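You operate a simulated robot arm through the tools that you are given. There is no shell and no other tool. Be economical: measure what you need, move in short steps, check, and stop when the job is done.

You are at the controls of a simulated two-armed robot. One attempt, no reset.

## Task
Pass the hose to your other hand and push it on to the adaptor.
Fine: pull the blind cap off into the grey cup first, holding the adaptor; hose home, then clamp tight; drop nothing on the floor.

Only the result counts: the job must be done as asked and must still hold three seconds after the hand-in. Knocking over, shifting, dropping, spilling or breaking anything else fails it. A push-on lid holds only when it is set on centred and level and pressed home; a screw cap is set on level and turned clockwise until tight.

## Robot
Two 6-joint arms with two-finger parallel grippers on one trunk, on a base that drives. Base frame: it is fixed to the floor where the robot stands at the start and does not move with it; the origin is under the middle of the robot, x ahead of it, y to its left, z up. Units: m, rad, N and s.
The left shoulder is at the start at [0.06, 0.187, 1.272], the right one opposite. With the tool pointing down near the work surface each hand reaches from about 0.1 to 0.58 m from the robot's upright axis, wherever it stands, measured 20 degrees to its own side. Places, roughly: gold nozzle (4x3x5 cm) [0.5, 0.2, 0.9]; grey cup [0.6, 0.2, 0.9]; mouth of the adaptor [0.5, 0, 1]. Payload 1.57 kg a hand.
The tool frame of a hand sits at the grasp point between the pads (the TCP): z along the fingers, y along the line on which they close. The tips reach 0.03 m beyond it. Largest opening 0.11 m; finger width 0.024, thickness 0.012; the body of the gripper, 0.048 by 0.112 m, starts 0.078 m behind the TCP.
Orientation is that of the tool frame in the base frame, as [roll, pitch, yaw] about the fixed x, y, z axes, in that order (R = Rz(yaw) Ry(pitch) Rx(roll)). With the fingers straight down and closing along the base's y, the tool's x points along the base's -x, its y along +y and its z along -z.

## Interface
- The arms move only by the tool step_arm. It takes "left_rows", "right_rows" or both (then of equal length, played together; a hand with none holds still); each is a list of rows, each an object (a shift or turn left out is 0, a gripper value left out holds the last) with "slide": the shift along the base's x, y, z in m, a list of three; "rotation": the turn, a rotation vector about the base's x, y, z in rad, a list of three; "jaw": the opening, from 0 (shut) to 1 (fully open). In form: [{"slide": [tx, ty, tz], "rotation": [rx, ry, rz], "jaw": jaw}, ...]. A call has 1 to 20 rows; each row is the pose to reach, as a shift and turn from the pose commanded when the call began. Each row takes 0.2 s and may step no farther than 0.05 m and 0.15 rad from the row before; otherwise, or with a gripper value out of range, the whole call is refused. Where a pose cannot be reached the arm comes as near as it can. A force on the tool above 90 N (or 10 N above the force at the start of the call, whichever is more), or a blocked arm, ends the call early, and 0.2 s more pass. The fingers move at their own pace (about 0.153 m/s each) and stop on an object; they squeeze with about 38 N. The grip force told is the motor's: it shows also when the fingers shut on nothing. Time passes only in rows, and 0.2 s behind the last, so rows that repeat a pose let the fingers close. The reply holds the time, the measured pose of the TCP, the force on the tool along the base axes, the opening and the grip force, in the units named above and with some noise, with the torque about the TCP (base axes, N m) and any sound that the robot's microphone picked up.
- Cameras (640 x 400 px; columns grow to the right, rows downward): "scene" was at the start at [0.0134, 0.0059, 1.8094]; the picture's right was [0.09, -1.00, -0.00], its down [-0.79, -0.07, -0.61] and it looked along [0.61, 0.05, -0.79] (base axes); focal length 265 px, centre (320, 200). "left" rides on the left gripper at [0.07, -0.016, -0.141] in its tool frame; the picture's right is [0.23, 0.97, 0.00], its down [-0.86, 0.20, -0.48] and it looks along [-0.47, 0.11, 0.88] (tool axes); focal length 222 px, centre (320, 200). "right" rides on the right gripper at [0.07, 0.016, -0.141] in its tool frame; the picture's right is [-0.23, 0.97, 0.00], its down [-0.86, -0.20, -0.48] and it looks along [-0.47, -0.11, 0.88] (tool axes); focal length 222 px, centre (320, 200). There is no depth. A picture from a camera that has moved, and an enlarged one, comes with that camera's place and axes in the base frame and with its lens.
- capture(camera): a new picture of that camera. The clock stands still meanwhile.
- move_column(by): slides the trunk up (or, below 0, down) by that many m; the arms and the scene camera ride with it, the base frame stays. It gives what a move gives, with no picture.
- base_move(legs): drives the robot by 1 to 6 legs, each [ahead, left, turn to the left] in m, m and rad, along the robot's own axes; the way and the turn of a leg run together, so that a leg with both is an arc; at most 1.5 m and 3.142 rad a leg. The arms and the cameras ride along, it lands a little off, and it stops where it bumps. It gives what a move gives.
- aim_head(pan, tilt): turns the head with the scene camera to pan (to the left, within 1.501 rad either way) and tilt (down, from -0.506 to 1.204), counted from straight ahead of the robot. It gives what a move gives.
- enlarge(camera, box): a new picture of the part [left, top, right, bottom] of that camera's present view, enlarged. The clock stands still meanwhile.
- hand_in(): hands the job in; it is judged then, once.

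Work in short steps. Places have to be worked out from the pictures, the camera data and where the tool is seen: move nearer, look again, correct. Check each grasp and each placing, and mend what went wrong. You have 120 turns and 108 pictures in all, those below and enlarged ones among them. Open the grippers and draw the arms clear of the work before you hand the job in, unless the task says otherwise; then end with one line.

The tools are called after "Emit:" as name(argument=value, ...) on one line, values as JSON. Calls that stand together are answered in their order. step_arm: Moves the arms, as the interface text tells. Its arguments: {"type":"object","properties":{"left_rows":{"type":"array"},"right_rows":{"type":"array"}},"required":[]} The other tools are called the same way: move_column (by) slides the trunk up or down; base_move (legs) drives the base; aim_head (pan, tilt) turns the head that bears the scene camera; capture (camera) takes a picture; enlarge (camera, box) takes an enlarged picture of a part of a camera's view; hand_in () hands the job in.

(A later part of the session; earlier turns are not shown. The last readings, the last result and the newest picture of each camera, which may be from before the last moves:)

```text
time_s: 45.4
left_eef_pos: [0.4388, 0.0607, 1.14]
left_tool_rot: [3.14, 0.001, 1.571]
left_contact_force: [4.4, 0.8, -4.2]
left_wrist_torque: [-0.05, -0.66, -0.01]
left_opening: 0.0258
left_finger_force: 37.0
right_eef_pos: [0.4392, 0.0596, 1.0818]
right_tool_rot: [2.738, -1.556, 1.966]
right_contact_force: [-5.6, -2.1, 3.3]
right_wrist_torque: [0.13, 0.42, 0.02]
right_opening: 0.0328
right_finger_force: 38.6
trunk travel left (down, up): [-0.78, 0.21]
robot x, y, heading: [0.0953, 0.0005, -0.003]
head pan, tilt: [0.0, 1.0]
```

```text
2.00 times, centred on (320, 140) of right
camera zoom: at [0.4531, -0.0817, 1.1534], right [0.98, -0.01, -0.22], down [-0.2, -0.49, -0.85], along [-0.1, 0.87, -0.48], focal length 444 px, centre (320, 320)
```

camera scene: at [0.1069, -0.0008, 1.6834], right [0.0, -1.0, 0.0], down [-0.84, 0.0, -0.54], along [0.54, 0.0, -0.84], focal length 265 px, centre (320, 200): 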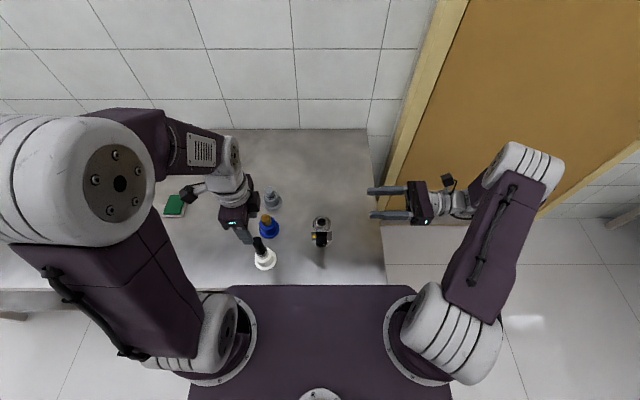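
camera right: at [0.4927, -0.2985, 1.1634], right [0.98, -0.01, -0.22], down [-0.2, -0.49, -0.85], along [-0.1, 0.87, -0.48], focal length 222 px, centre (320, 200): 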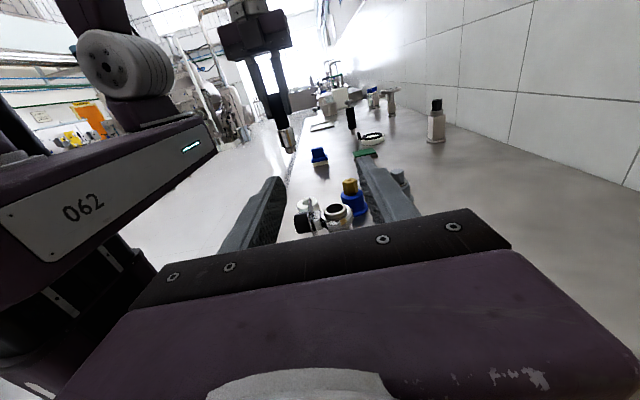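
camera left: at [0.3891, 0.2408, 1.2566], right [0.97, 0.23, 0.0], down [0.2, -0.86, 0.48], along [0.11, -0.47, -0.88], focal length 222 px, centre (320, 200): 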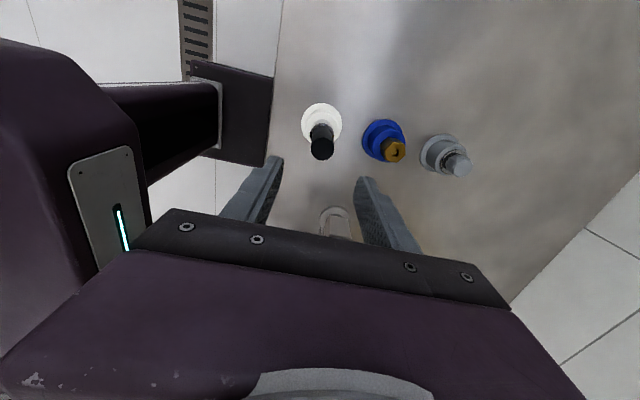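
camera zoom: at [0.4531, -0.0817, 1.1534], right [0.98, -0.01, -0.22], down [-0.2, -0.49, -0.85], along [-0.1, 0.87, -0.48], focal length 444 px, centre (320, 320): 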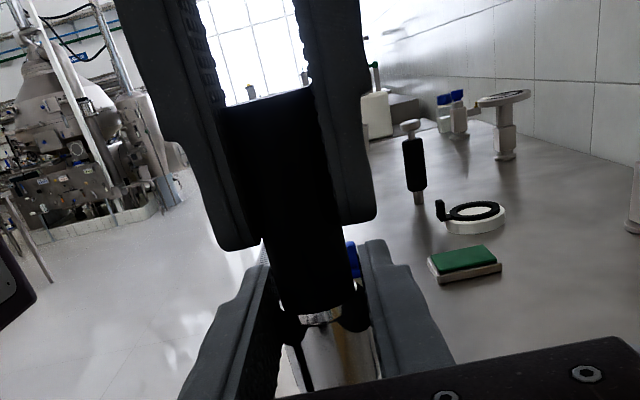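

The right hand holds the collar firmly. Now the left opens, rises 20 mm and re-grips only the top.

Emit:
step_arm(left_rows=[{"jaw": 0.4}, {"jaw": 0.45}, {"slide": [0, 0, 0.01], "jaw": 0.45}, {"slide": [0, 0, 0.021], "jaw": 0.45}, {"slide": [0, 0, 0.021], "jaw": 0.3}, {"slide": [0, 0, 0.021], "jaw": 0.0}, {"slide": [0, 0, 0.021], "jaw": 0.0}, {"slide": [0, 0, 0.021], "jaw": 0.0}])

Emit:
enlarge(camera="right", box=[200, 40, 440, 240])

```text
time_s: 47.2
left_eef_pos: [0.4391, 0.0609, 1.1578]
left_tool_rot: [3.139, 0.0, 1.57]
left_contact_force: [-3.3, -0.9, 2.0]
left_wrist_torque: [-0.02, -0.24, 0.02]
left_opening: 0.0257
left_finger_force: 36.9
right_eef_pos: [0.4396, 0.0588, 1.0818]
right_tool_rot: [2.74, -1.555, 1.963]
right_contact_force: [3.2, 0.4, -2.4]
right_wrist_torque: [-0.01, 0.52, -0.04]
right_opening: 0.0327
right_finger_force: 38.4
trunk travel left (down, up): [-0.78, 0.21]
robot x, y, heading: [0.101, 0.001, -0.004]
head pan, tilt: [0.0, 1.0]
```

```text
2.00 times, centred on (320, 140) of right
camera zoom: at [0.4534, -0.0818, 1.1533], right [0.98, -0.01, -0.22], down [-0.2, -0.49, -0.85], along [-0.1, 0.87, -0.48], focal length 444 px, centre (320, 320)
```

zoom: 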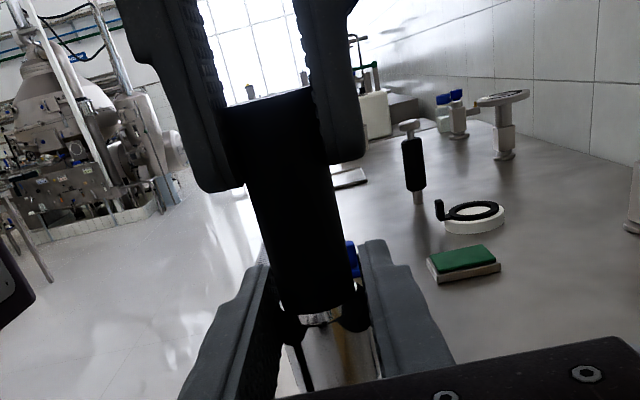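

Left holds the top. Now the right opens, rises 25 mm onto the bare black part and closes again.

Emit:
step_arm(right_rows=[{"jaw": 0.5}, {"jaw": 0.5}, {"slide": [0, 0.001, 0.012], "jaw": 0.5}, {"slide": [0, 0.001, 0.0245], "jaw": 0.5}, {"slide": [0, 0.001, 0.0245], "jaw": 0.3}, {"slide": [0, 0.001, 0.0245], "jaw": 0.0}, {"slide": [0, 0.001, 0.0245], "jaw": 0.0}, {"slide": [0, 0.001, 0.0245], "jaw": 0.0}])

Emit:
enlarge(camera="right", box=[200, 40, 440, 240])

```text
time_s: 49.0
left_eef_pos: [0.4379, 0.0606, 1.1588]
left_tool_rot: [3.141, 0.001, 1.571]
left_contact_force: [-0.8, -0.3, -2.5]
left_wrist_torque: [-0.05, -0.7, -0.05]
left_opening: 0.0258
left_finger_force: 36.8
right_eef_pos: [0.4402, 0.0613, 1.1078]
right_tool_rot: [2.74, -1.555, 1.966]
right_contact_force: [1.0, -0.1, 2.2]
right_wrist_torque: [0.03, 0.75, -0.02]
right_opening: 0.0253
right_finger_force: 37.4
trunk travel left (down, up): [-0.78, 0.21]
robot x, y, heading: [0.0963, -0.0013, 0.002]
head pan, tilt: [0.0, 1.0]
```

```text
2.00 times, centred on (320, 140) of right
camera zoom: at [0.4537, -0.0808, 1.1783], right [0.98, -0.01, -0.22], down [-0.2, -0.49, -0.85], along [-0.1, 0.87, -0.48], focal length 444 px, centre (320, 320)
```

zoom: 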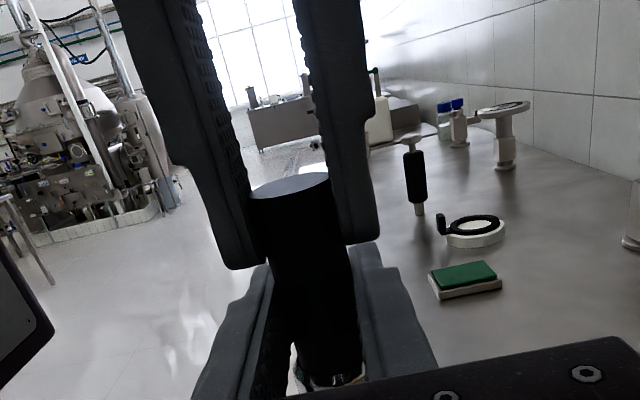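

The right hand holds the black part (25 mm). The left releases and withdraws up and to the left.

Emit:
step_arm(left_rows=[{"jaw": 0.4}, {"jaw": 0.5}, {"slide": [0, 0, 0.03]}, {"slide": [0, 0, 0.07]}, {"slide": [0, 0.03, 0.1]}, {"slide": [0, 0.07, 0.12]}, {"slide": [0, 0.11, 0.12]}, {"slide": [0, 0.15, 0.12]}])

Emit:
capture(camera="right")

Emit:
enlarge(camera="scene", box=[240, 160, 380, 280])

Emit:
capture(camera="left")

```text
time_s: 50.8
left_eef_pos: [0.4397, 0.2154, 1.2764]
left_tool_rot: [-3.14, 0.001, 1.569]
left_contact_force: [0.7, 0.3, 0.2]
left_wrist_torque: [-0.02, 0.01, 0.0]
left_opening: 0.0549
left_finger_force: 0.1
right_eef_pos: [0.4398, 0.0617, 1.1064]
right_tool_rot: [2.737, -1.554, 1.967]
right_contact_force: [-1.3, 0.4, -1.2]
right_wrist_torque: [0.0, 0.03, -0.02]
right_opening: 0.0257
right_finger_force: 37.0
trunk travel left (down, up): [-0.78, 0.21]
robot x, y, heading: [0.097, 0.0003, 0.0]
head pan, tilt: [0.0, 1.0]
```

```text
33 pictures are left
camera right: at [0.4534, -0.0797, 1.1784], right [0.98, -0.01, -0.22], down [-0.2, -0.49, -0.85], along [-0.1, 0.87, -0.48], focal length 222 px, centre (320, 200)
```

right: 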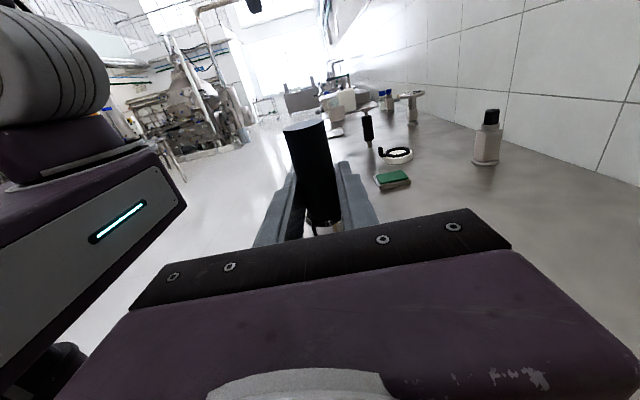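

```text
3.33 times, centred on (310, 220) of scene
camera zoom: at [0.1069, 0.0008, 1.6834], right [0.0, -1.0, 0.0], down [-0.84, 0.0, -0.54], along [0.54, 0.0, -0.84], focal length 883 px, centre (353, 133)
```

zoom: 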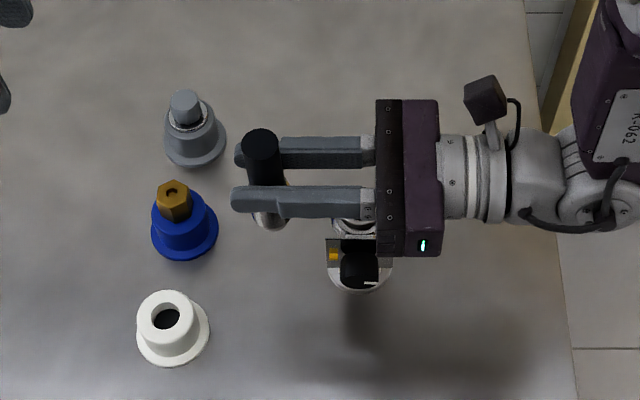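

```text
31 pictures are left
camera left: at [0.4235, 0.2844, 1.4182], right [0.97, 0.23, 0.0], down [0.2, -0.85, 0.48], along [0.11, -0.47, -0.88], focal length 222 px, centre (320, 200)
```

left: 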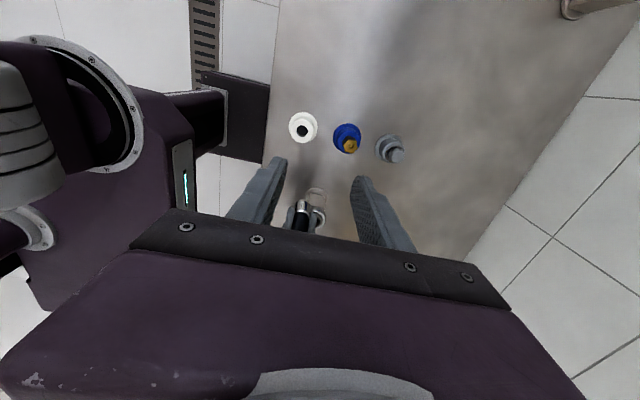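

The right hand has the hose alone, straight. I move it over the mouth (stem about 3 cm above) and shift the left camera to watch the x-alignment.

Emit:
step_arm(right_rows=[{"slide": [0.01, -0.018, 0.005]}, {"slide": [0.02, -0.036, 0.005]}, {"slide": [0.03, -0.054, 0.005]}, {"slide": [0.038, -0.069, 0.0]}, {"slide": [0.038, -0.069, -0.02]}, {"slide": [0.038, -0.069, -0.028]}, {"slide": [0.038, -0.069, -0.028]}], left_rows=[{"slide": [0.01, -0.02, 0]}, {"slide": [0.02, -0.04, 0]}, {"slide": [0.03, -0.06, 0]}, {"slide": [0.03, -0.08, 0]}, {"slide": [0.03, -0.095, 0]}, {"slide": [0.03, -0.095, 0]}, {"slide": [0.03, -0.095, 0]}])

Emit:
enlarge(camera="scene", box=[300, 190, 345, 260])

Emit:
enlarge(camera="left", box=[260, 140, 380, 220])

```text
time_s: 52.4
left_eef_pos: [0.4691, 0.1139, 1.2772]
left_tool_rot: [3.141, 0.0, 1.572]
left_contact_force: [0.1, -0.7, 0.2]
left_wrist_torque: [0.01, -0.03, 0.03]
left_opening: 0.0551
left_finger_force: 0.1
right_eef_pos: [0.4752, -0.0087, 1.0768]
right_tool_rot: [2.698, -1.556, 2.006]
right_contact_force: [0.2, -0.3, -1.5]
right_wrist_torque: [0.03, 0.01, 0.03]
right_opening: 0.0256
right_finger_force: 37.0
trunk travel left (down, up): [-0.78, 0.21]
robot x, y, heading: [0.0961, 0.0018, -0.004]
head pan, tilt: [0.0, 1.0]
```

```text
5.71 times, centred on (322, 225) of scene
camera zoom: at [0.1067, -0.001, 1.6834], right [0.0, -1.0, 0.0], down [-0.84, 0.0, -0.54], along [0.54, 0.0, -0.84], focal length 1513 px, centre (306, 57)
```

zoom: 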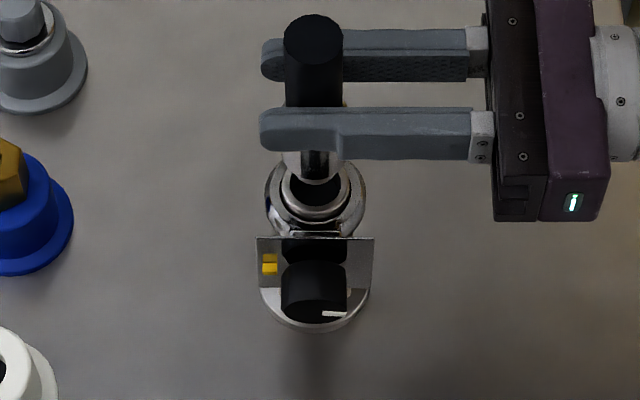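

```text
5.00 times, centred on (320, 180) of left
camera zoom: at [0.4537, 0.1838, 1.4189], right [0.97, 0.23, 0.0], down [0.2, -0.86, 0.48], along [0.11, -0.47, -0.88], focal length 1111 px, centre (320, 300)
```

zoom: 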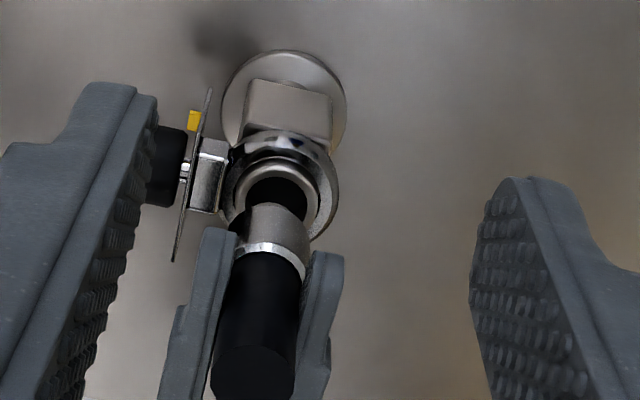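

Close to aligned; I zoom the scene camera tighter on the stem and mouth for the y offset.

Emit:
enlarge(camera="scene", box=[310, 212, 335, 234])

Emit:
enlarge(camera="left", box=[290, 160, 335, 205])

```text
16.00 times, centred on (322, 223) of scene
camera zoom: at [0.1067, -0.001, 1.6834], right [0.0, -1.0, 0.0], down [-0.84, 0.0, -0.54], along [0.54, 0.0, -0.84], focal length 4238 px, centre (280, -168)
```

zoom: 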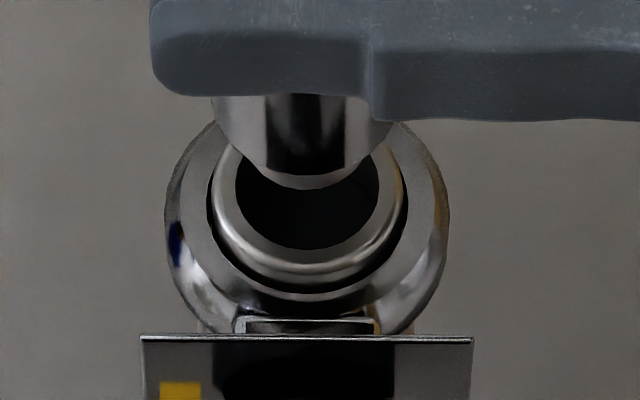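

```text
8.89 times, centred on (312, 182) of left
camera zoom: at [0.4537, 0.1838, 1.4189], right [0.97, 0.23, 0.0], down [0.2, -0.86, 0.48], along [0.11, -0.47, -0.88], focal length 1974 px, centre (387, 356)
```

zoom: 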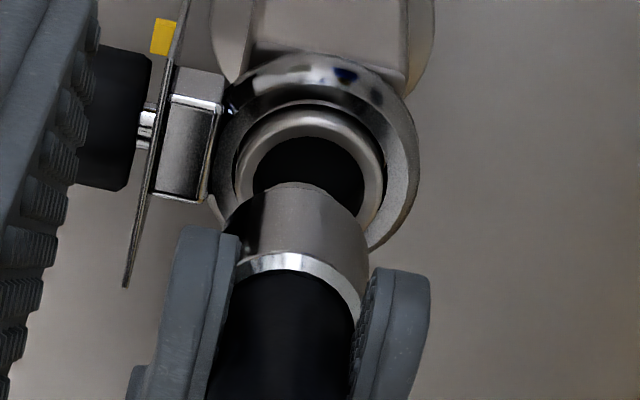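

Offsets are ≤1 mm: I correct y by −1 mm and lower until the stem just enters the mouth.

Emit:
step_arm(right_rows=[{"slide": [0.0004, -0.001, -0.006]}, {"slide": [0.0004, -0.001, -0.012]}, {"slide": [0.0004, -0.001, -0.017]}, {"slide": [0.0004, -0.001, -0.021]}])

Emit:
enlarge(camera="left", box=[290, 160, 335, 205])

Emit:
enlarge(camera="scene", box=[307, 205, 338, 237])

```text
time_s: 53.4
left_eef_pos: [0.4704, 0.1149, 1.2778]
left_tool_rot: [3.141, 0.0, 1.57]
left_contact_force: [0.2, -1.0, 0.6]
left_wrist_torque: [-0.02, 0.04, 0.02]
left_opening: 0.0549
left_finger_force: 0.1
right_eef_pos: [0.4757, -0.0095, 1.0569]
right_tool_rot: [2.684, -1.556, 2.018]
right_contact_force: [-0.1, 0.3, 0.7]
right_wrist_torque: [0.23, 0.02, -0.01]
right_opening: 0.0258
right_finger_force: 37.3
trunk travel left (down, up): [-0.78, 0.21]
robot x, y, heading: [0.1025, -0.0009, -0.004]
head pan, tilt: [0.0, 1.0]
```

```text
8.89 times, centred on (312, 182) of left
camera zoom: at [0.454, 0.1842, 1.4188], right [0.97, 0.23, 0.0], down [0.2, -0.86, 0.48], along [0.11, -0.47, -0.88], focal length 1974 px, centre (387, 356)
```

zoom: 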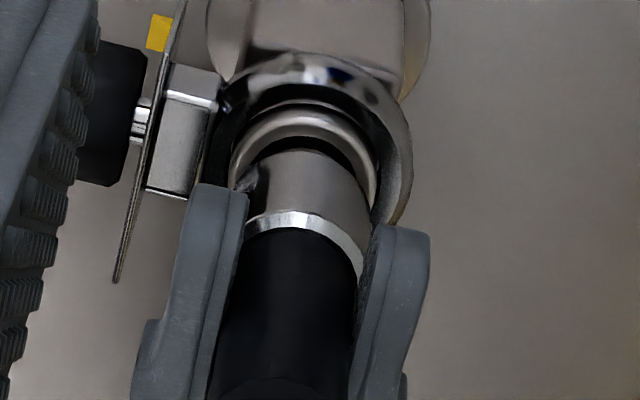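

```text
12.50 times, centred on (322, 221) of scene
camera zoom: at [0.1071, -0.0007, 1.6835], right [0.0, -1.0, 0.0], down [-0.84, 0.0, -0.54], along [0.54, 0.0, -0.84], focal length 3310 px, centre (289, -62)
```

zoom: 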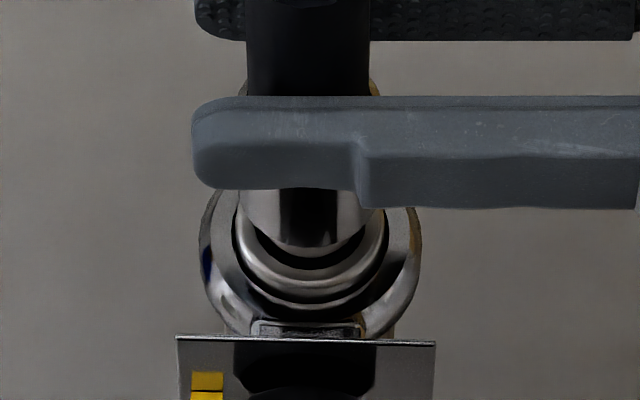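

No contact force yet; left view hints the hose is ~1 mm too far +x. I correct −0.8 mm and go on in small steps.

Emit:
step_arm(right_rows=[{"slide": [-0.0008, 0, -0.003]}, {"slide": [-0.0008, 0, -0.006]}, {"slide": [-0.0008, 0, -0.009]}])

```text
time_s: 54.2
left_eef_pos: [0.4689, 0.1155, 1.2769]
left_tool_rot: [-3.14, 0.001, 1.571]
left_contact_force: [0.0, 0.0, -0.3]
left_wrist_torque: [0.0, 0.01, 0.01]
left_opening: 0.0551
left_finger_force: 0.1
right_eef_pos: [0.4769, -0.0095, 1.0473]
right_tool_rot: [2.753, -1.555, 1.953]
right_contact_force: [-1.5, 0.4, 0.5]
right_wrist_torque: [0.15, 0.08, 0.0]
right_opening: 0.0258
right_finger_force: 36.7
trunk travel left (down, up): [-0.78, 0.21]
robot x, y, heading: [0.095, 0.0016, 0.0]
head pan, tilt: [0.0, 1.0]
```

Stem is apparently inside with little load. Continue down.

Emit:
step_arm(right_rows=[{"slide": [0, 0, -0.003]}, {"slide": [0, 0, -0.006]}, {"slide": [0, 0, -0.009]}, {"slide": [0, 0, -0.012]}])

Emit:
enlarge(camera="scene", box=[300, 195, 345, 240])

```text
time_s: 55.2
left_eef_pos: [0.4671, 0.1152, 1.2781]
left_tool_rot: [3.137, -0.001, 1.57]
left_contact_force: [0.5, 1.0, -0.9]
left_wrist_torque: [0.0, 0.01, 0.03]
left_opening: 0.0551
left_finger_force: 0.1
right_eef_pos: [0.4765, -0.0109, 1.0397]
right_tool_rot: [2.036, -1.557, 2.666]
right_contact_force: [5.3, 0.0, 37.9]
right_wrist_torque: [0.33, 0.1, -0.3]
right_opening: 0.0258
right_finger_force: 36.6
trunk travel left (down, up): [-0.78, 0.21]
robot x, y, heading: [0.0989, 0.0018, -0.002]
head pan, tilt: [0.0, 1.0]
```

```text
8.89 times, centred on (322, 218) of scene
camera zoom: at [0.1037, -0.001, 1.6842], right [0.0, -1.0, 0.0], down [-0.84, 0.0, -0.54], along [0.54, 0.0, -0.84], focal length 2354 px, centre (298, 44)
```

zoom: 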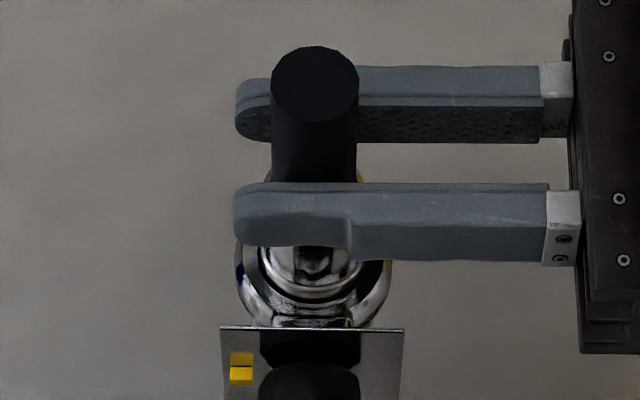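

38 N resistance at z≈1.040; I check whether it's entering the socket or sitting on the rim.

Emit:
enlarge(camera="left", box=[285, 155, 340, 205])

Emit:
enlarge(camera="scene", box=[312, 216, 334, 236])

```text
8.00 times, centred on (312, 180) of left
camera zoom: at [0.4512, 0.1839, 1.4203], right [0.97, 0.23, 0.0], down [0.2, -0.86, 0.48], along [0.11, -0.47, -0.88], focal length 1777 px, centre (380, 360)
```

zoom: 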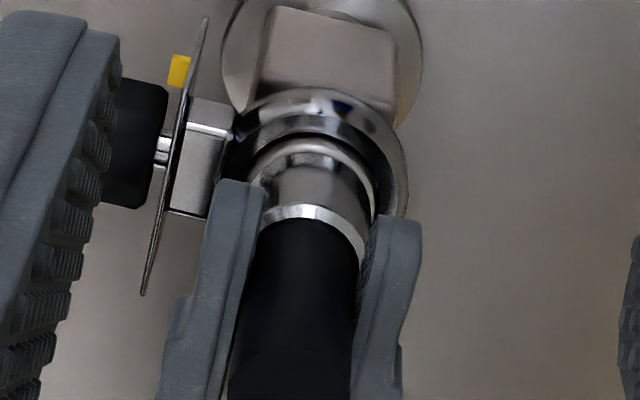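

```text
16.00 times, centred on (323, 226) of scene
camera zoom: at [0.1037, -0.001, 1.6842], right [0.0, -1.0, 0.0], down [-0.84, 0.0, -0.54], along [0.54, 0.0, -0.84], focal length 4238 px, centre (272, -216)
```

zoom: 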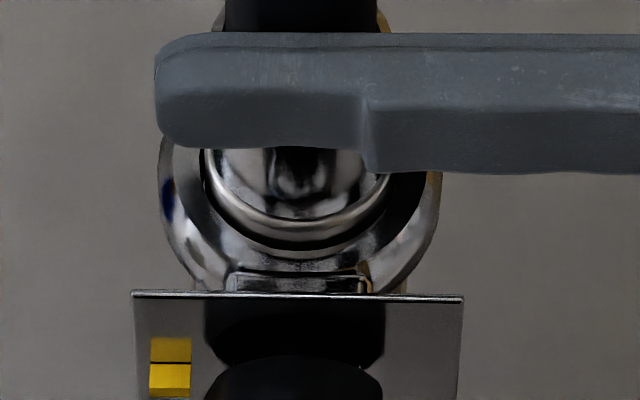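

The stem is inside the rim and centred; the load is the push-fit. Press on in 2 mm steps.

Emit:
step_arm(right_rows=[{"slide": [0, 0, -0.002]}, {"slide": [0, 0, -0.004]}, {"slide": [0, 0, -0.006]}, {"slide": [0, 0, -0.006]}])

```text
time_s: 56.2
left_eef_pos: [0.4666, 0.1161, 1.2784]
left_tool_rot: [3.138, 0.0, 1.571]
left_contact_force: [0.1, -0.1, 0.4]
left_wrist_torque: [0.02, 0.02, -0.02]
left_opening: 0.0551
left_finger_force: 0.0
right_eef_pos: [0.4752, -0.0108, 1.0345]
right_tool_rot: [1.719, -1.56, 2.985]
right_contact_force: [7.2, 1.9, 48.5]
right_wrist_torque: [0.21, 0.04, -0.07]
right_opening: 0.026
right_finger_force: 36.1
trunk travel left (down, up): [-0.78, 0.21]
robot x, y, heading: [0.0987, 0.0007, -0.002]
head pan, tilt: [0.0, 1.0]
```

The hand sank 5 mm at 48 N; I check whether the hose went in or slipped in the grip.

Emit:
enlarge(camera="left", box=[285, 155, 340, 205])

Emit:
enlarge(camera="scene", box=[300, 195, 345, 240])

```text
8.00 times, centred on (312, 180) of left
camera zoom: at [0.451, 0.1845, 1.4197], right [0.97, 0.23, 0.0], down [0.2, -0.85, 0.48], along [0.11, -0.47, -0.88], focal length 1777 px, centre (380, 360)
```

zoom: 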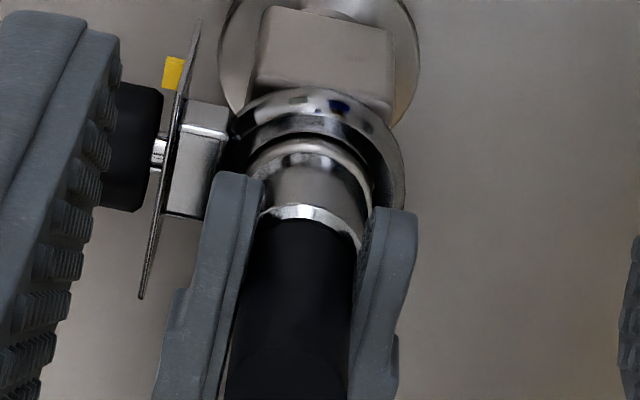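

```text
8.89 times, centred on (322, 218) of scene
camera zoom: at [0.1035, -0.0003, 1.6836], right [0.0, -1.0, 0.0], down [-0.84, 0.0, -0.54], along [0.54, 0.0, -0.84], focal length 2354 px, centre (298, 44)
```

zoom: 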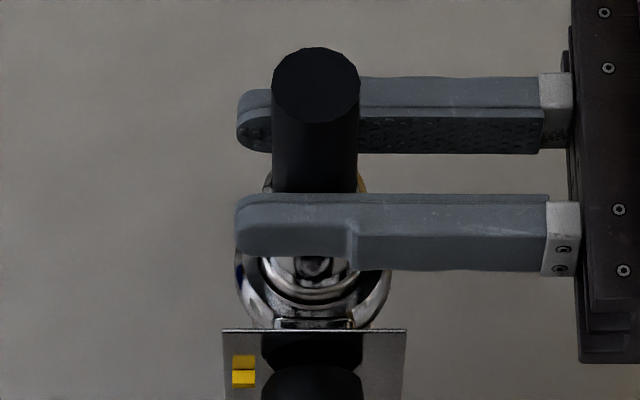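

The hose didn't move; the grip slipped 5 mm, so the collar (bottom computed ≈0.984) seems to rest on the rim. I zoom in to check for a gap.

Emit:
enlarge(camera="scene", box=[315, 221, 329, 233])

Emit:
enlarge(camera="left", box=[298, 166, 324, 186])

```text
16.00 times, centred on (322, 227) of scene
camera zoom: at [0.1035, -0.0003, 1.6836], right [0.0, -1.0, 0.0], down [-0.84, 0.0, -0.54], along [0.54, 0.0, -0.84], focal length 4238 px, centre (288, -232)
```

zoom: 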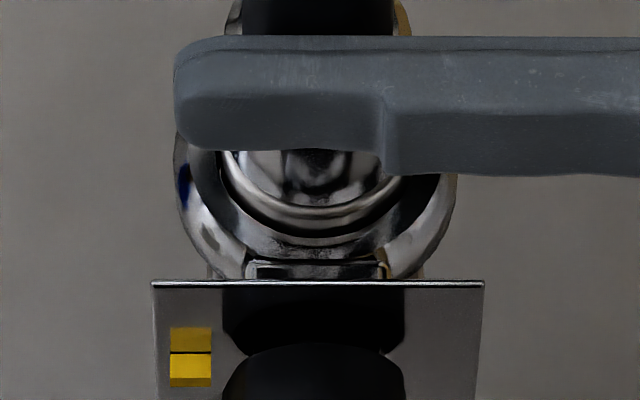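

```text
16.00 times, centred on (311, 176) of left
camera zoom: at [0.451, 0.1845, 1.4197], right [0.97, 0.23, 0.0], down [0.2, -0.85, 0.48], along [0.11, -0.47, -0.88], focal length 3554 px, centre (464, 584)
```

zoom: 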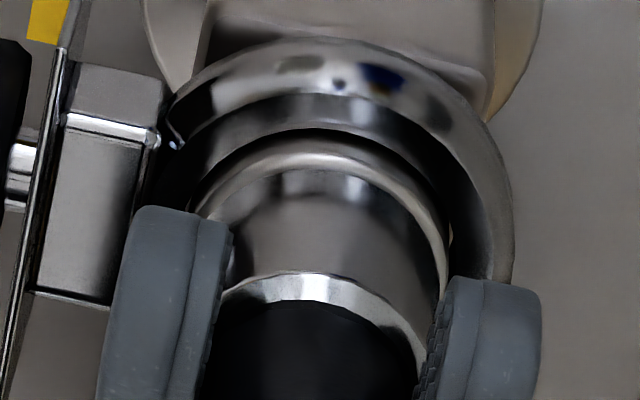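

No gap visible: the collar sits on the rim, coaxial. To be certain it's fully home I'll press on the hose's top with the closed left fingers while the right keeps guiding it.

Emit:
step_arm(left_rows=[{"slide": [0.002, -0.03, 0], "jaw": 0.0}, {"slide": [0.004, -0.065, 0]}, {"slide": [0.006, -0.1, 0]}, {"slide": [0.008, -0.122, -0.02]}, {"slide": [0.008, -0.122, -0.06]}, {"slide": [0.008, -0.122, -0.1]}, {"slide": [0.008, -0.122, -0.13]}, {"slide": [0.008, -0.122, -0.15]}, {"slide": [0.008, -0.122, -0.156]}])

Emit:
enlarge(camera="scene", box=[285, 160, 365, 240])

```text
time_s: 58.2
left_eef_pos: [0.4729, -0.0094, 1.12]
left_tool_rot: [3.137, 0.0, 1.571]
left_contact_force: [-0.1, -0.1, -0.1]
left_wrist_torque: [0.02, -0.05, 0.04]
left_opening: 0.0001
left_finger_force: 21.2
right_eef_pos: [0.4737, -0.0103, 1.0337]
right_tool_rot: [2.03, -1.561, 2.675]
right_contact_force: [1.1, 1.5, 39.5]
right_wrist_torque: [0.17, 0.64, 0.22]
right_opening: 0.0261
right_finger_force: 37.1
trunk travel left (down, up): [-0.78, 0.21]
robot x, y, heading: [0.0977, -0.0012, -0.006]
head pan, tilt: [0.0, 1.0]
```

```text
5.00 times, centred on (325, 200) of scene
camera zoom: at [0.1022, -0.0009, 1.6835], right [0.0, -1.0, 0.0], down [-0.84, 0.0, -0.54], along [0.54, 0.0, -0.84], focal length 1324 px, centre (295, 200)
```

zoom: 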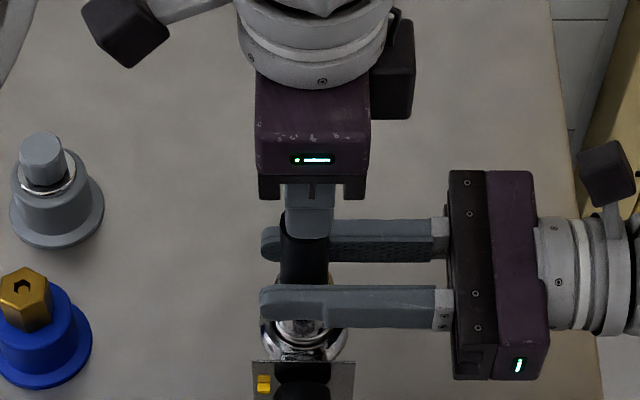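

Left fingertips are just above the hose top. Shift +3 mm in x and press down gently.

Emit:
step_arm(left_rows=[{"slide": [0.003, 0.001, -0.003]}, {"slide": [0.003, 0.001, -0.006]}, {"slide": [0.003, 0.001, -0.009]}, {"slide": [0.003, 0.001, -0.012]}])

```text
time_s: 59.3
left_eef_pos: [0.4766, -0.0076, 1.116]
left_tool_rot: [3.127, 0.007, 1.568]
left_contact_force: [-8.2, 5.2, 43.3]
left_wrist_torque: [0.3, 0.25, -0.35]
left_opening: 0.0
left_finger_force: 21.7
right_eef_pos: [0.4758, -0.0112, 1.0336]
right_tool_rot: [2.177, -1.553, 2.519]
right_contact_force: [1.9, -3.3, 22.0]
right_wrist_torque: [0.22, 1.04, -0.51]
right_opening: 0.026
right_finger_force: 37.4
trunk travel left (down, up): [-0.78, 0.21]
robot x, y, heading: [0.0985, -0.0014, -0.004]
head pan, tilt: [0.0, 1.0]
stopped in row 4 (left hand): the force on the tool passed its limit at 93 N (the readings are from after the stop); the commanded pose is now the measured one
```

The press peaked at 93 N with no further travel, so the hose is home. Lift the left away, then open the right and back it out along −y.

Emit:
step_arm(left_rows=[{"slide": [0, 0, 0.02]}, {"slide": [0, 0, 0.06]}, {"slide": [0, 0.03, 0.1]}, {"slide": [0, 0.07, 0.12]}, {"slide": [0, 0.11, 0.12]}, {"slide": [0, 0.15, 0.12]}, {"slide": [0, 0.18, 0.12]}])

Emit:
step_arm(right_rows=[{"jaw": 0.3}, {"jaw": 0.45}, {"jaw": 0.5}, {"slide": [0, -0.02, 0.002]}, {"slide": [0, -0.05, 0.002]}, {"slide": [0, -0.085, 0.005]}, {"slide": [0, -0.12, 0.02]}, {"slide": [0, -0.14, 0.04]}])

Emit:
enlarge(camera="right", box=[220, 80, 420, 230])

```text
time_s: 60.9
left_eef_pos: [0.4781, 0.1733, 1.2372]
left_tool_rot: [3.133, 0.005, 1.572]
left_contact_force: [0.2, 0.4, -0.1]
left_wrist_torque: [-0.02, -0.01, -0.01]
left_opening: 0.0
left_finger_force: 20.8
right_eef_pos: [0.4764, -0.0108, 1.0336]
right_tool_rot: [2.046, -1.558, 2.652]
right_contact_force: [-1.7, 0.4, 39.3]
right_wrist_torque: [0.18, 0.79, -0.59]
right_opening: 0.0257
right_finger_force: 36.9
trunk travel left (down, up): [-0.78, 0.21]
robot x, y, heading: [0.0963, 0.0018, -0.001]
head pan, tilt: [0.0, 1.0]
```

```text
time_s: 62.7
left_eef_pos: [0.4821, 0.1719, 1.2361]
left_tool_rot: [3.136, 0.004, 1.57]
left_contact_force: [-0.4, 0.1, -0.3]
left_wrist_torque: [0.0, 0.02, 0.02]
left_opening: 0.0
left_finger_force: 21.4
right_eef_pos: [0.4797, -0.1505, 1.0711]
right_tool_rot: [2.649, -1.555, 2.048]
right_contact_force: [0.7, -0.1, 0.2]
right_wrist_torque: [-0.02, -0.02, 0.03]
right_opening: 0.055
right_finger_force: 0.2
trunk travel left (down, up): [-0.78, 0.21]
robot x, y, heading: [0.0964, -0.0012, -0.004]
head pan, tilt: [0.0, 1.0]
```

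```text
2.67 times, centred on (320, 155) of right
camera zoom: at [0.4931, -0.2918, 1.1427], right [0.98, -0.02, -0.22], down [-0.2, -0.49, -0.85], along [-0.09, 0.87, -0.48], focal length 592 px, centre (320, 320)
```

zoom: 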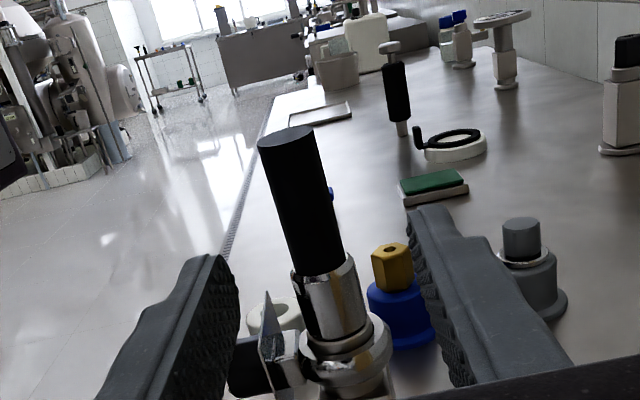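

The hose sits on the adaptor with its collar on the rim. For the knob the left hand must point forward, so I back the robot off 0.16 m to make room.

Emit:
base_move(legs=[[-0.16, 0.0, 0.0]])

```text
time_s: 64.1
left_eef_pos: [0.3249, 0.1755, 1.2343]
left_tool_rot: [3.137, 0.005, 1.574]
left_contact_force: [0.6, 0.1, -0.1]
left_wrist_torque: [0.03, -0.01, -0.01]
left_opening: 0.0
left_finger_force: 21.4
right_eef_pos: [0.3229, -0.1479, 1.0703]
right_tool_rot: [2.74, -1.553, 1.96]
right_contact_force: [0.2, 0.5, -0.4]
right_wrist_torque: [0.02, 0.02, 0.01]
right_opening: 0.055
right_finger_force: 0.1
trunk travel left (down, up): [-0.78, 0.21]
robot x, y, heading: [-0.0632, 0.0003, 0.003]
head pan, tilt: [0.0, 1.0]
```

Now the right hand re-takes the post the same way as before (tilted down 0.45 rad), stopping just short first.

Emit:
step_arm(right_rows=[{"slide": [0.04, -0.01, 0]}, {"slide": [0.08, -0.02, 0], "rotation": [-0.1, 0, 0]}, {"slide": [0.12, -0.02, -0.02], "rotation": [-0.2, 0, 0]}, {"slide": [0.155, -0.02, -0.04], "rotation": [-0.32, 0, 0]}, {"slide": [0.156, -0.01, -0.07], "rotation": [-0.45, 0, 0]}, {"slide": [0.156, 0.02, -0.1], "rotation": [-0.45, 0, 0]}, {"slide": [0.156, 0.053, -0.12], "rotation": [-0.45, 0, 0]}, {"slide": [0.156, 0.083, -0.148], "rotation": [-0.45, 0, 0]}, {"slide": [0.156, 0.083, -0.148], "rotation": [-0.45, 0, 0]}])

Emit:
enlarge(camera="right", box=[180, 20, 500, 230])

```text
time_s: 66.1
left_eef_pos: [0.3222, 0.174, 1.2367]
left_tool_rot: [3.135, 0.004, 1.574]
left_contact_force: [0.1, -0.2, 0.2]
left_wrist_torque: [-0.02, 0.0, 0.0]
left_opening: 0.0002
left_finger_force: 21.6
right_eef_pos: [0.4791, -0.0627, 0.9235]
right_tool_rot: [3.112, -1.104, 1.59]
right_contact_force: [0.4, 0.0, -0.1]
right_wrist_torque: [0.0, 0.02, 0.04]
right_opening: 0.055
right_finger_force: 0.0
trunk travel left (down, up): [-0.78, 0.21]
robot x, y, heading: [-0.0618, -0.0005, -0.001]
head pan, tilt: [0.0, 1.0]
```

```text
1.90 times, centred on (340, 125) of right
camera zoom: at [0.4924, -0.1593, 1.0494], right [0.98, -0.11, -0.19], down [-0.2, -0.81, -0.55], along [-0.09, 0.58, -0.81], focal length 423 px, centre (282, 343)
```

zoom: 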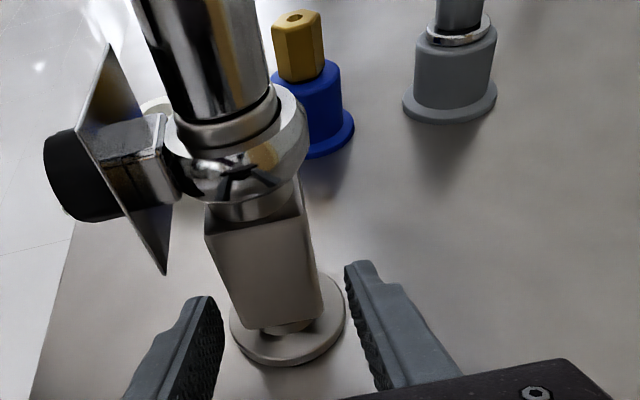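

The view also shows the collar flush on the rim. Advance the last 5 cm and close on the post.

Emit:
step_arm(right_rows=[{"slide": [-0.001, 0.018, -0.009]}, {"slide": [-0.001, 0.036, -0.018]}, {"slide": [-0.001, 0.048, -0.0225]}, {"slide": [-0.001, 0.048, -0.0225], "jaw": 0.42}, {"slide": [-0.001, 0.048, -0.0225], "jaw": 0.36}, {"slide": [-0.001, 0.048, -0.0225], "jaw": 0.0}, {"slide": [-0.001, 0.048, -0.0225], "jaw": 0.0}])

Emit:
step_arm(left_rows=[{"slide": [0.006, -0.018, -0.008], "rotation": [0, -0.143, 0]}, {"slide": [0.012, -0.036, -0.016], "rotation": [0, -0.286, 0]}, {"slide": [0.018, -0.054, -0.024], "rotation": [0, -0.428, 0]}, {"slide": [0.024, -0.072, -0.032], "rotation": [0, -0.571, 0]}, {"slide": [0.03, -0.09, -0.04], "rotation": [0, -0.714, 0]}, {"slide": [0.036, -0.108, -0.048], "rotation": [0, -0.857, 0]}, {"slide": [0.042, -0.126, -0.056], "rotation": [0, -1.0, 0]}, {"slide": [0.048, -0.144, -0.064], "rotation": [0, -1.142, 0]}, {"slide": [0.05, -0.16, -0.072], "rotation": [0, -1.285, 0]}, {"slide": [0.05, -0.175, -0.08], "rotation": [0, -1.428, 0]}, {"slide": [0.05, -0.183, -0.09], "rotation": [0, -1.571, 0]}, {"slide": [0.05, -0.183, -0.09], "rotation": [0, -1.571, 0]}])

Emit:
capture(camera="left")

```text
time_s: 67.7
left_eef_pos: [0.3222, 0.1748, 1.2352]
left_tool_rot: [3.137, 0.005, 1.574]
left_contact_force: [-0.1, -0.2, -0.2]
left_wrist_torque: [-0.03, -0.01, 0.0]
left_opening: 0.0001
left_finger_force: 21.4
right_eef_pos: [0.4753, -0.0173, 0.8999]
right_tool_rot: [3.111, -1.106, 1.591]
right_contact_force: [1.2, 0.7, 1.7]
right_wrist_torque: [0.07, 0.16, -0.11]
right_opening: 0.0418
right_finger_force: 38.0
trunk travel left (down, up): [-0.78, 0.21]
robot x, y, heading: [-0.0601, 0.0016, -0.0]
head pan, tilt: [0.0, 1.0]
```

```text
time_s: 70.3
left_eef_pos: [0.3727, -0.0103, 1.1483]
left_tool_rot: [1.564, 0.005, 1.566]
left_contact_force: [0.1, 0.3, -0.9]
left_wrist_torque: [0.0, 0.01, -0.01]
left_opening: 0.0002
left_finger_force: 21.4
right_eef_pos: [0.476, -0.0172, 0.8995]
right_tool_rot: [3.109, -1.105, 1.592]
right_contact_force: [0.6, 0.4, 4.4]
right_wrist_torque: [0.1, 0.2, -0.03]
right_opening: 0.0419
right_finger_force: 38.5
trunk travel left (down, up): [-0.78, 0.21]
robot x, y, heading: [-0.0631, 0.0011, 0.001]
head pan, tilt: [0.0, 1.0]
```

```text
14 pictures are left
camera left: at [0.2322, 0.0592, 1.1298], right [-0.01, 0.23, 0.97], down [-0.48, -0.85, 0.2], along [0.87, -0.47, 0.12], focal length 222 px, centre (320, 200)
```

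left: 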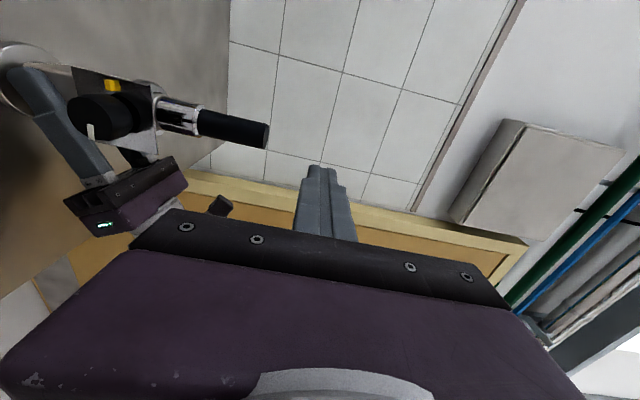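

Reached. I zoom on the knob and plate from the left camera to see the pointer and yellow mark.

Emit:
enlarge(camera="left", box=[40, 60, 200, 170])

```text
3.64 times, centred on (120, 115) of left
camera zoom: at [0.2322, 0.0592, 1.1298], right [-0.01, 0.23, 0.97], down [-0.48, -0.85, 0.2], along [0.87, -0.47, 0.12], focal length 808 px, centre (1047, 509)
```

zoom: 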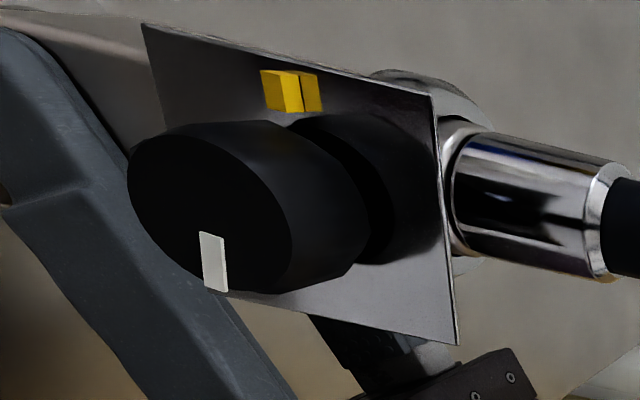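

Pointer is at 3 o'clock (−y) and the yellow mark at 9 o'clock, so the knob needs about +180° clockwise. Knob axis is at y≈−0.007, z≈0.968; I move the left hand in front of it.

Emit:
step_arm(left_rows=[{"slide": [-0.015, 0.001, -0.02], "jaw": 0.5}, {"slide": [-0.016, 0.0033, -0.06]}, {"slide": [-0.016, 0.0033, -0.1]}, {"slide": [-0.016, 0.0033, -0.14]}, {"slide": [-0.016, 0.0033, -0.18]}, {"slide": [-0.016, 0.0033, -0.18]}])

Emit:
capture(camera="left")

```text
time_s: 71.7
left_eef_pos: [0.3559, -0.0041, 0.9673]
left_tool_rot: [1.565, 0.002, 1.564]
left_contact_force: [0.7, -0.3, 0.8]
left_wrist_torque: [0.01, -0.03, 0.01]
left_opening: 0.0551
left_finger_force: 0.0
right_eef_pos: [0.4741, -0.0186, 0.9002]
right_tool_rot: [3.11, -1.105, 1.591]
right_contact_force: [0.7, 1.3, 4.0]
right_wrist_torque: [0.05, 0.21, 0.0]
right_opening: 0.0419
right_finger_force: 37.3
trunk travel left (down, up): [-0.78, 0.21]
robot x, y, heading: [-0.0601, -0.0012, 0.002]
head pan, tilt: [0.0, 1.0]
```

```text
12 pictures are left
camera left: at [0.2153, 0.0663, 0.9492], right [0.0, 0.23, 0.97], down [-0.48, -0.85, 0.2], along [0.87, -0.47, 0.11], focal length 222 px, centre (320, 200)
```

left: 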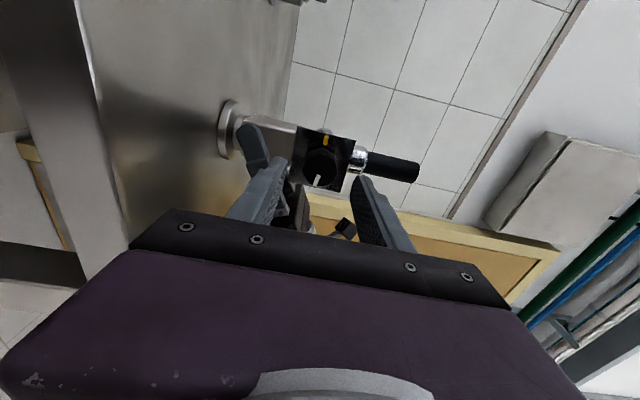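

Knob centre at about [y −0.009, z 0.970]. I centre on it and advance so the tips surround the knob but stay clear of the plate.

Emit:
step_arm(left_rows=[{"slide": [0.01, -0.0045, 0.002]}, {"slide": [0.025, -0.0045, 0.002]}, {"slide": [0.04, -0.0045, 0.002]}, {"slide": [0.04, -0.0045, 0.002]}])

Emit:
enlarge(camera="left", box=[220, 80, 440, 230])

```text
time_s: 72.7
left_eef_pos: [0.3954, -0.0106, 0.9677]
left_tool_rot: [1.564, 0.005, 1.565]
left_contact_force: [0.8, -0.3, 1.1]
left_wrist_torque: [0.02, -0.03, 0.03]
left_opening: 0.0549
left_finger_force: 0.0
right_eef_pos: [0.4755, -0.0175, 0.9003]
right_tool_rot: [3.111, -1.105, 1.591]
right_contact_force: [-0.5, -0.4, 3.6]
right_wrist_torque: [0.04, 0.27, 0.0]
right_opening: 0.0418
right_finger_force: 38.0
trunk travel left (down, up): [-0.78, 0.21]
robot x, y, heading: [-0.0629, -0.0004, 0.003]
head pan, tilt: [0.0, 1.0]
```

```text
2.67 times, centred on (330, 155) of left
camera zoom: at [0.2554, 0.0595, 0.9505], right [0.0, 0.23, 0.97], down [-0.48, -0.85, 0.2], along [0.88, -0.47, 0.12], focal length 592 px, centre (293, 320)
```

zoom: 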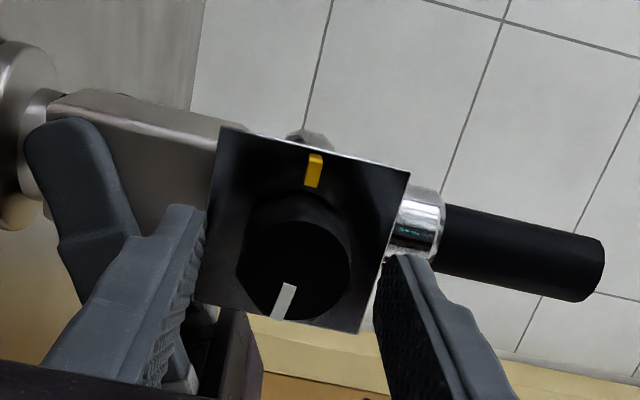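

Knob centre from here: y≈−0.007, z≈0.968. I shift +3 mm in y and close on the knob.

Emit:
step_arm(left_rows=[{"slide": [0.002, 0.003, 0.0005]}, {"slide": [0.002, 0.003, 0.0005], "jaw": 0.36}, {"slide": [0.002, 0.003, 0.0005], "jaw": 0.3}, {"slide": [0.002, 0.003, 0.0005], "jaw": 0.0}, {"slide": [0.002, 0.003, 0.0005], "jaw": 0.0}])

```text
time_s: 73.9
left_eef_pos: [0.3989, -0.0088, 0.9675]
left_tool_rot: [1.565, 0.003, 1.565]
left_contact_force: [0.6, 1.0, 0.1]
left_wrist_torque: [-0.04, -0.37, 0.02]
left_opening: 0.0324
left_finger_force: 37.8
right_eef_pos: [0.4745, -0.0178, 0.8999]
right_tool_rot: [3.113, -1.104, 1.589]
right_contact_force: [0.0, 0.0, 4.7]
right_wrist_torque: [0.01, 0.65, -0.02]
right_opening: 0.0413
right_finger_force: 38.0
trunk travel left (down, up): [-0.78, 0.21]
robot x, y, heading: [-0.0634, 0.0033, -0.001]
head pan, tilt: [0.0, 1.0]
```

Gripped (32 mm) with low side load. Turn clockwise (+x rotation) by ~0.9 rad and check the torque.

Emit:
step_arm(left_rows=[{"rotation": [0.13, 0, 0]}, {"rotation": [0.26, 0, 0]}, {"rotation": [0.39, 0, 0]}, {"rotation": [0.52, 0, 0]}, {"rotation": [0.65, 0, 0]}, {"rotation": [0.78, 0, 0]}, {"rotation": [0.9, 0, 0]}])

Emit:
enlarge(camera="left", box=[220, 80, 440, 230])

```text
time_s: 75.5
left_eef_pos: [0.3963, -0.0063, 0.9688]
left_tool_rot: [1.571, -0.899, 1.564]
left_contact_force: [19.2, 0.9, -2.5]
left_wrist_torque: [-0.03, -0.65, 0.08]
left_opening: 0.0325
left_finger_force: 37.8
right_eef_pos: [0.4741, -0.0165, 0.8996]
right_tool_rot: [3.115, -1.107, 1.591]
right_contact_force: [-17.1, -0.2, 10.8]
right_wrist_torque: [0.13, 0.12, 0.11]
right_opening: 0.0417
right_finger_force: 37.5
trunk travel left (down, up): [-0.78, 0.21]
robot x, y, heading: [-0.0594, 0.0012, 0.006]
head pan, tilt: [0.0, 1.0]
```

```text
2.67 times, centred on (330, 155) of left
camera zoom: at [0.2569, 0.0491, 1.0125], right [0.0, -0.62, 0.78], down [-0.48, -0.69, -0.55], along [0.88, -0.38, -0.3], focal length 592 px, centre (293, 320)
```

zoom: 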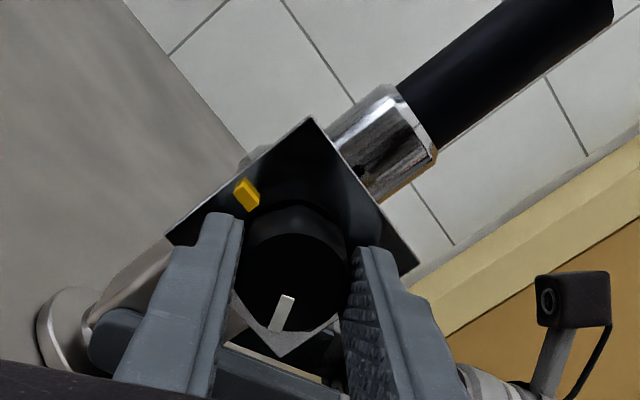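

The knob turns with the hand (pointer follows). The screw draws in slightly (+x pull), so I follow by 1 mm and turn on, watching for contact with the yellow tab.

Emit:
step_arm(left_rows=[{"slide": [0.0005, 0, 0], "rotation": [0.12, 0, 0]}, {"slide": [0.001, 0, 0], "rotation": [0.24, 0, 0]}, {"slide": [0.001, 0, 0], "rotation": [0.36, 0, 0]}])

Emit:
enlarge(camera="left", box=[260, 110, 390, 200])

```text
time_s: 76.3
left_eef_pos: [0.3986, -0.0061, 0.9675]
left_tool_rot: [1.577, -1.258, 1.558]
left_contact_force: [6.8, -0.1, 0.8]
left_wrist_torque: [-0.03, -1.04, -0.03]
left_opening: 0.0329
left_finger_force: 37.8
right_eef_pos: [0.4753, -0.0172, 0.8998]
right_tool_rot: [3.111, -1.105, 1.587]
right_contact_force: [-8.5, 1.1, 4.4]
right_wrist_torque: [0.01, 0.97, 0.09]
right_opening: 0.0418
right_finger_force: 38.0
trunk travel left (down, up): [-0.78, 0.21]
robot x, y, heading: [-0.0617, 0.0021, 0.003]
head pan, tilt: [0.0, 1.0]
```

```text
4.44 times, centred on (325, 155) of left
camera zoom: at [0.2575, 0.0299, 1.0299], right [-0.01, -0.86, 0.51], down [-0.48, -0.45, -0.75], along [0.88, -0.25, -0.41], focal length 987 px, centre (298, 400)
```

zoom: 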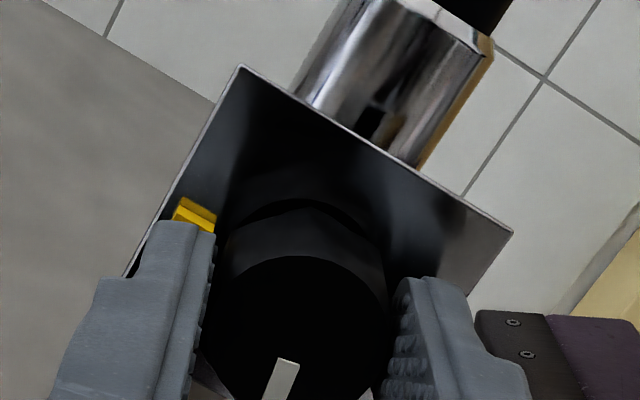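

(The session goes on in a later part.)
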